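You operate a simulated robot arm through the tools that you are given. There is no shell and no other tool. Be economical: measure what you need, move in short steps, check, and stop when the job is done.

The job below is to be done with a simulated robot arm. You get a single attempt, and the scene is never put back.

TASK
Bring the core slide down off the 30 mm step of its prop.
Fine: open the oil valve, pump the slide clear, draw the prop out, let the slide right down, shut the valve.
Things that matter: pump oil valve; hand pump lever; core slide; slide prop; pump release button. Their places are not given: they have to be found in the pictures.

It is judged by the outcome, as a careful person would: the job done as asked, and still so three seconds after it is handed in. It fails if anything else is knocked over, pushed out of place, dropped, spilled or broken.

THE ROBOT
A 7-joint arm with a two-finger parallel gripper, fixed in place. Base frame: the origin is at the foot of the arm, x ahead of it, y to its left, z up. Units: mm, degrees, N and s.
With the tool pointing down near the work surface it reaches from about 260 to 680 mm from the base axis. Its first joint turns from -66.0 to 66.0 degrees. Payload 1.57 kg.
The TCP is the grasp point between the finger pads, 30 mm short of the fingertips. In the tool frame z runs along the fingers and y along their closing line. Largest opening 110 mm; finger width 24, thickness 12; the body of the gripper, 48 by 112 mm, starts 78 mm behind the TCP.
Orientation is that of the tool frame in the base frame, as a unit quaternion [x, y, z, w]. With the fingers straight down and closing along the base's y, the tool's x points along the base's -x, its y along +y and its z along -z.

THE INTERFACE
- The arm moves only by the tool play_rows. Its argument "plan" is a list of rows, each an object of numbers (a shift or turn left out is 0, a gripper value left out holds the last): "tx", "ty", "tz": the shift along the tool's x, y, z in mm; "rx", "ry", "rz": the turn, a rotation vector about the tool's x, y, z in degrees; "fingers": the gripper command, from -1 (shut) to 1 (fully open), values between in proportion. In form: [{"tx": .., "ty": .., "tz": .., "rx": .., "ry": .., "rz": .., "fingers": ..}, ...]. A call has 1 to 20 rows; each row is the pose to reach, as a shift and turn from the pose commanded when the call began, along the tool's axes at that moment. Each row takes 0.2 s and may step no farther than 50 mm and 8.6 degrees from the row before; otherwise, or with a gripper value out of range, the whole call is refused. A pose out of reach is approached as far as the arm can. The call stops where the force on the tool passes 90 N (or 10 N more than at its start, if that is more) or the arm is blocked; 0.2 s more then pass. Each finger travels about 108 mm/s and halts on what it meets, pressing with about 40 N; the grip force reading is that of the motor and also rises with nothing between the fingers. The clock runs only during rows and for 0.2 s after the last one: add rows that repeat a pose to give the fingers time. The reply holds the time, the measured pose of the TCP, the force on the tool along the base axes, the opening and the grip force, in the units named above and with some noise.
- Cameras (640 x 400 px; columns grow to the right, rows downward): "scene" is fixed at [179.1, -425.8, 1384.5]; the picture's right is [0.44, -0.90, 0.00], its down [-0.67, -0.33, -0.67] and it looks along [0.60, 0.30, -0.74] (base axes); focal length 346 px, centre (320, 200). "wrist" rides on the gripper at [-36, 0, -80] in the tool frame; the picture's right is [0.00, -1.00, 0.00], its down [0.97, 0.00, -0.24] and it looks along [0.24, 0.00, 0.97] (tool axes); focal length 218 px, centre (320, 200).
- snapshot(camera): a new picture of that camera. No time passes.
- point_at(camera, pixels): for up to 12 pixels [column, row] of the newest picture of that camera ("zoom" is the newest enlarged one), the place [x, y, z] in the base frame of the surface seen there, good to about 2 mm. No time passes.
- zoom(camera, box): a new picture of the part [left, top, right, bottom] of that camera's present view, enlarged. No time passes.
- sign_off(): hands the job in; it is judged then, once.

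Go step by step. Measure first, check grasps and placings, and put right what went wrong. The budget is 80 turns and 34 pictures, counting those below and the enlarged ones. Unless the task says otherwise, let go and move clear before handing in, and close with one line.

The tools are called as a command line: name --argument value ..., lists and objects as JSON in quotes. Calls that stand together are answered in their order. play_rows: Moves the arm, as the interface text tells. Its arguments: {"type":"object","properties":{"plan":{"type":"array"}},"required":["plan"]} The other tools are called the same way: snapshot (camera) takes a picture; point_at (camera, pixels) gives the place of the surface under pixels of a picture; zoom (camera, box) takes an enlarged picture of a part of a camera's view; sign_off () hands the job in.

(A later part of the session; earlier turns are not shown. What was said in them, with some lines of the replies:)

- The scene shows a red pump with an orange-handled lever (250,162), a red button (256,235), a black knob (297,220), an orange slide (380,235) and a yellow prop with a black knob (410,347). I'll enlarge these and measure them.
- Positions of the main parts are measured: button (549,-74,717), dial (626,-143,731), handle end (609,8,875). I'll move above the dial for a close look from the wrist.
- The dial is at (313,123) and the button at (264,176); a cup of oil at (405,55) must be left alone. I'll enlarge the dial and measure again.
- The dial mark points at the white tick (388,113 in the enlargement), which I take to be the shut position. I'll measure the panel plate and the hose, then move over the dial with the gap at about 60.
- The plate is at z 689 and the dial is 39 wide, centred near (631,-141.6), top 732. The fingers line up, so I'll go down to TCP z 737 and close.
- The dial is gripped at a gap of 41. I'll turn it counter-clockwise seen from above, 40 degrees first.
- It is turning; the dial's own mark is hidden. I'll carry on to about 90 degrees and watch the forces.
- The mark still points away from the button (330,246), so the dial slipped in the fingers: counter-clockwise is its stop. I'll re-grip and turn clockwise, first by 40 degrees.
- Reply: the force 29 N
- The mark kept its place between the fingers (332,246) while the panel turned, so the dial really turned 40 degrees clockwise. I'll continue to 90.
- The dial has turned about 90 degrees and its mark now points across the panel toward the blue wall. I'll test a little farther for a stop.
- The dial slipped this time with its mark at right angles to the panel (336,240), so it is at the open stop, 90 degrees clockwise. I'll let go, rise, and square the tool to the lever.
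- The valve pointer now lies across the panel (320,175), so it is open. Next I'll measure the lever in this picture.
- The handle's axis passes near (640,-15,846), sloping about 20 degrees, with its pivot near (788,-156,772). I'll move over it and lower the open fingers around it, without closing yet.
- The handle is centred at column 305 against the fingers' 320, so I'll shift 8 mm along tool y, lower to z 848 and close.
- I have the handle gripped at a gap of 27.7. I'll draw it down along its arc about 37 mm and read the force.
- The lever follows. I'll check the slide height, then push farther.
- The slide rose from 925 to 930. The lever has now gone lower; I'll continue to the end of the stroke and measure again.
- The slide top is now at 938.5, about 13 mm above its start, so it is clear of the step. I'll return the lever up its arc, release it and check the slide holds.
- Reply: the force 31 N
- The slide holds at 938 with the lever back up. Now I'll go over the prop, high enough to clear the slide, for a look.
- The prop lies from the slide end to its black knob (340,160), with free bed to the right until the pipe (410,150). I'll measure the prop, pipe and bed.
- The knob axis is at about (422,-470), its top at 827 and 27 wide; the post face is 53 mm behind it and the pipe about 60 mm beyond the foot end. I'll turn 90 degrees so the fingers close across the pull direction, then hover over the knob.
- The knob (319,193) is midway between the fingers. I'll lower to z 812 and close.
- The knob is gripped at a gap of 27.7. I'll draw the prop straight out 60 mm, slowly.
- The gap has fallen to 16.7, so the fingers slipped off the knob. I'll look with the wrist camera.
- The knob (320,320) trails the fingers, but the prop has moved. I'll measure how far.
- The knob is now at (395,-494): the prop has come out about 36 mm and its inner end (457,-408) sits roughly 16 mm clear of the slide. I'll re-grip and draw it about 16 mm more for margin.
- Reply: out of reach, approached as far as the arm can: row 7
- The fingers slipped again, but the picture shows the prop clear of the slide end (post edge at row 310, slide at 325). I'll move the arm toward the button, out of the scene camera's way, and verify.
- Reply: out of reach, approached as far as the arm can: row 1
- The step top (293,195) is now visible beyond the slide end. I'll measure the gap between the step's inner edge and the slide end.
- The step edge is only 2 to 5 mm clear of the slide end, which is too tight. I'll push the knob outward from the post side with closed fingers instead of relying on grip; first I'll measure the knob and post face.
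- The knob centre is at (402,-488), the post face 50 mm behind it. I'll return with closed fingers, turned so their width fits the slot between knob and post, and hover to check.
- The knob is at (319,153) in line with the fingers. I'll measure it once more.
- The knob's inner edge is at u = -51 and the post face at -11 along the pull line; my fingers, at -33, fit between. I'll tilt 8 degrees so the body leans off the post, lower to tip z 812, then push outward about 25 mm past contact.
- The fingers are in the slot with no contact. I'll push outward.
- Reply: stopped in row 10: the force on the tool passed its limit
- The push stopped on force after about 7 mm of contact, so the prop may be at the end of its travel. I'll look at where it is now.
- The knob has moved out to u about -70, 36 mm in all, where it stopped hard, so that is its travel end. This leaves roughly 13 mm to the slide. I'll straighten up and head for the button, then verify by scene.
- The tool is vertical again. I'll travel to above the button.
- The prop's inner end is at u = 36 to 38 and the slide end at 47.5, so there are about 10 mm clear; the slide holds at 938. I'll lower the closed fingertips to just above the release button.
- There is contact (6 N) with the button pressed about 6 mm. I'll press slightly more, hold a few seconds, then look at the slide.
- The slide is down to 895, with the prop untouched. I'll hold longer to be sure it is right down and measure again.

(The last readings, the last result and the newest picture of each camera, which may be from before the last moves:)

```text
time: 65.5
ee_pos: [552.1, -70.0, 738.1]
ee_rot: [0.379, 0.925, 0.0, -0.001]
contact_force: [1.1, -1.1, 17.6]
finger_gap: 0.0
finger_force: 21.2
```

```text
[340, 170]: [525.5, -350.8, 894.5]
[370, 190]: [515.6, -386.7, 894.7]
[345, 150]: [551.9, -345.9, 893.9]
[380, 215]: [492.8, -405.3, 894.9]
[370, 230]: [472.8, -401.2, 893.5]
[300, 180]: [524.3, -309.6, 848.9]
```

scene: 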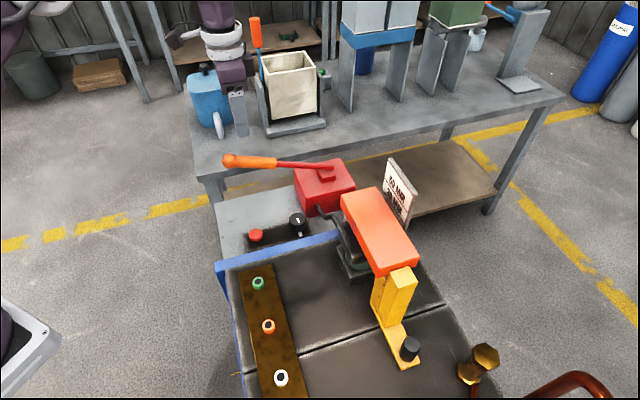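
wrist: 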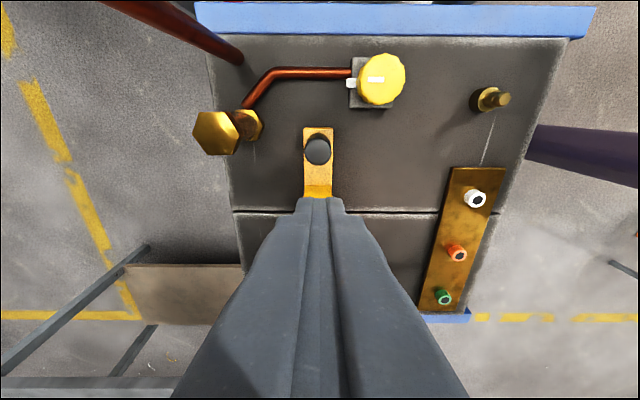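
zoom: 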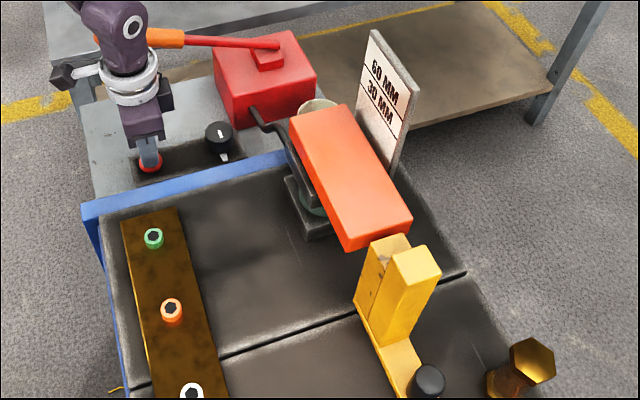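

The slide is steady at 894.5, exactly 30 mm below where it started, so it is right down. I'll leave the button and go above the dial.

play_rows --plan '[{"tz": -30}, {"tz": -70}, {"tz": -100, "fingers": 0.1}, {"tx": -35, "ty": 1.5, "tz": -100, "rz": -8}, {"tx": -70, "ty": 3, "tz": -100, "rz": -16}, {"tx": -106.3, "ty": 4.7, "tz": -100, "rz": -24}, {"tx": -106.3, "ty": 4.7, "tz": -100, "rz": -30}, {"tx": -106.3, "ty": 4.7, "tz": -100, "rz": -30}]'

```text
time: 67.3
ee_pos: [631.0, -142.2, 835.8]
ee_rot: [0.125, 0.992, 0.0, -0.002]
contact_force: [0.6, -0.4, 0.0]
finger_gap: 60.6
finger_force: 0.1
```

I'm over the dial at (631,-142) with a 60 gap. I'll lower, close, and turn counter-clockwise about 100 degrees to the shut stop.

play_rows --plan '[{"tz": 30}, {"tz": 60}, {"tz": 85}, {"tz": 99}, {"tz": 99, "fingers": -0.6}, {"tz": 99, "fingers": -0.6}, {"tz": 99, "fingers": -0.6}]'

play_rows --plan '[{"rz": -8}, {"rz": -16}, {"rz": -24}, {"rz": -32}, {"rz": -40}, {"rz": -48}, {"rz": -56}, {"rz": -64}, {"rz": -72}, {"rz": -80}, {"rz": -88}, {"rz": -96}, {"rz": -100}, {"rz": -100}]'

snapshot --camera "wrist"

```text
time: 68.9
ee_pos: [630.9, -141.9, 735.9]
ee_rot: [0.127, 0.992, -0.001, -0.002]
contact_force: [-6.5, -19.0, -4.9]
finger_gap: 41.7
finger_force: 45.1
```

```text
time: 71.9
ee_pos: [629.7, -136.3, 737.6]
ee_rot: [-0.678, 0.735, 0.005, -0.001]
contact_force: [-31.1, 21.0, 0.1]
finger_gap: 41.2
finger_force: 45.1
```

```text
2 pictures are left
```

wrist: 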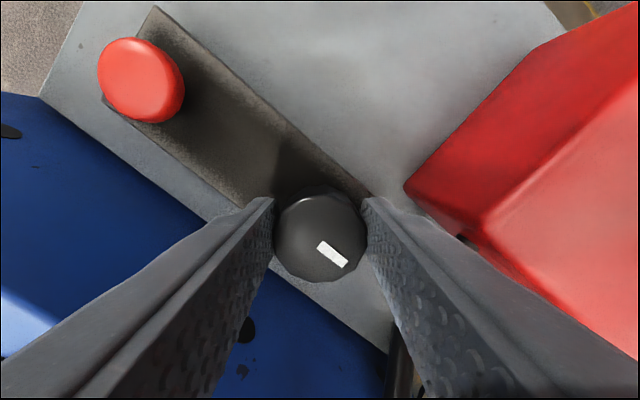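

The mark (332,254) again points along the panel away from the button, as at the start, so the valve is shut. I'll open the fingers, rise clear and take a last look.

play_rows --plan '[{"fingers": 0.1}, {"fingers": 0.1}, {"tz": -40}, {"tz": -85}, {"tz": -130}, {"tz": -175}, {"tz": -220}, {"tz": -220}]'

snapshot --camera "wrist"

zoom --camera "scene" --box '[200, 130, 520, 330]'

point_at --camera "zoom" --pixels '[[360, 220], [380, 250]]'

```text
time: 73.7
ee_pos: [632.9, -142.3, 956.2]
ee_rot: [-0.678, 0.735, 0.001, 0.0]
contact_force: [0.4, 0.2, -0.1]
finger_gap: 60.3
finger_force: 0.0
```

```text
1 pictures are left
```

wrist: 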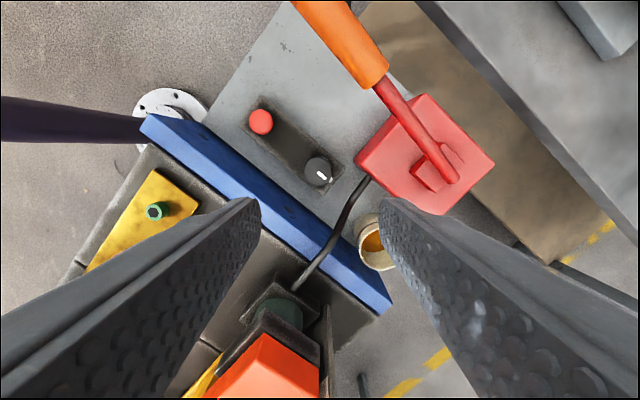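

```text
2.00 times, centred on (360, 230) of scene
```

zoom: 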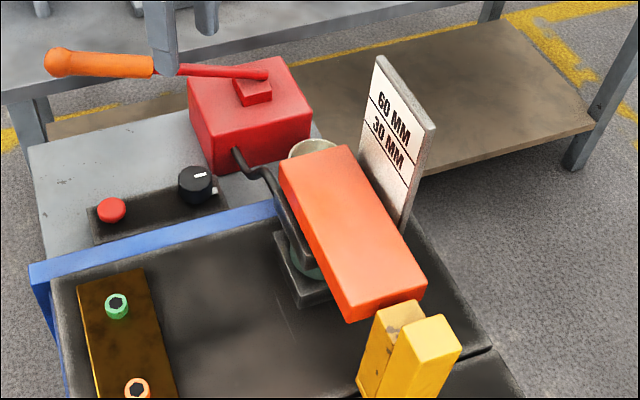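

```text
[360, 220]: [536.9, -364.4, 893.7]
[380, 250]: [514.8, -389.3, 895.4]
```

The dial is back at its starting position (200,175), the slide is down at 894.5, the prop stands clear, the oil cup is upright and the arm is free of everything. I'm handing the job in.

sign_off

```text
The job is handed in.
```

The slide is down off the 30 mm step and resting 30 mm lower than it started. The prop is drawn out and standing about 10 mm clear of the slide end, and the oil valve is shut.
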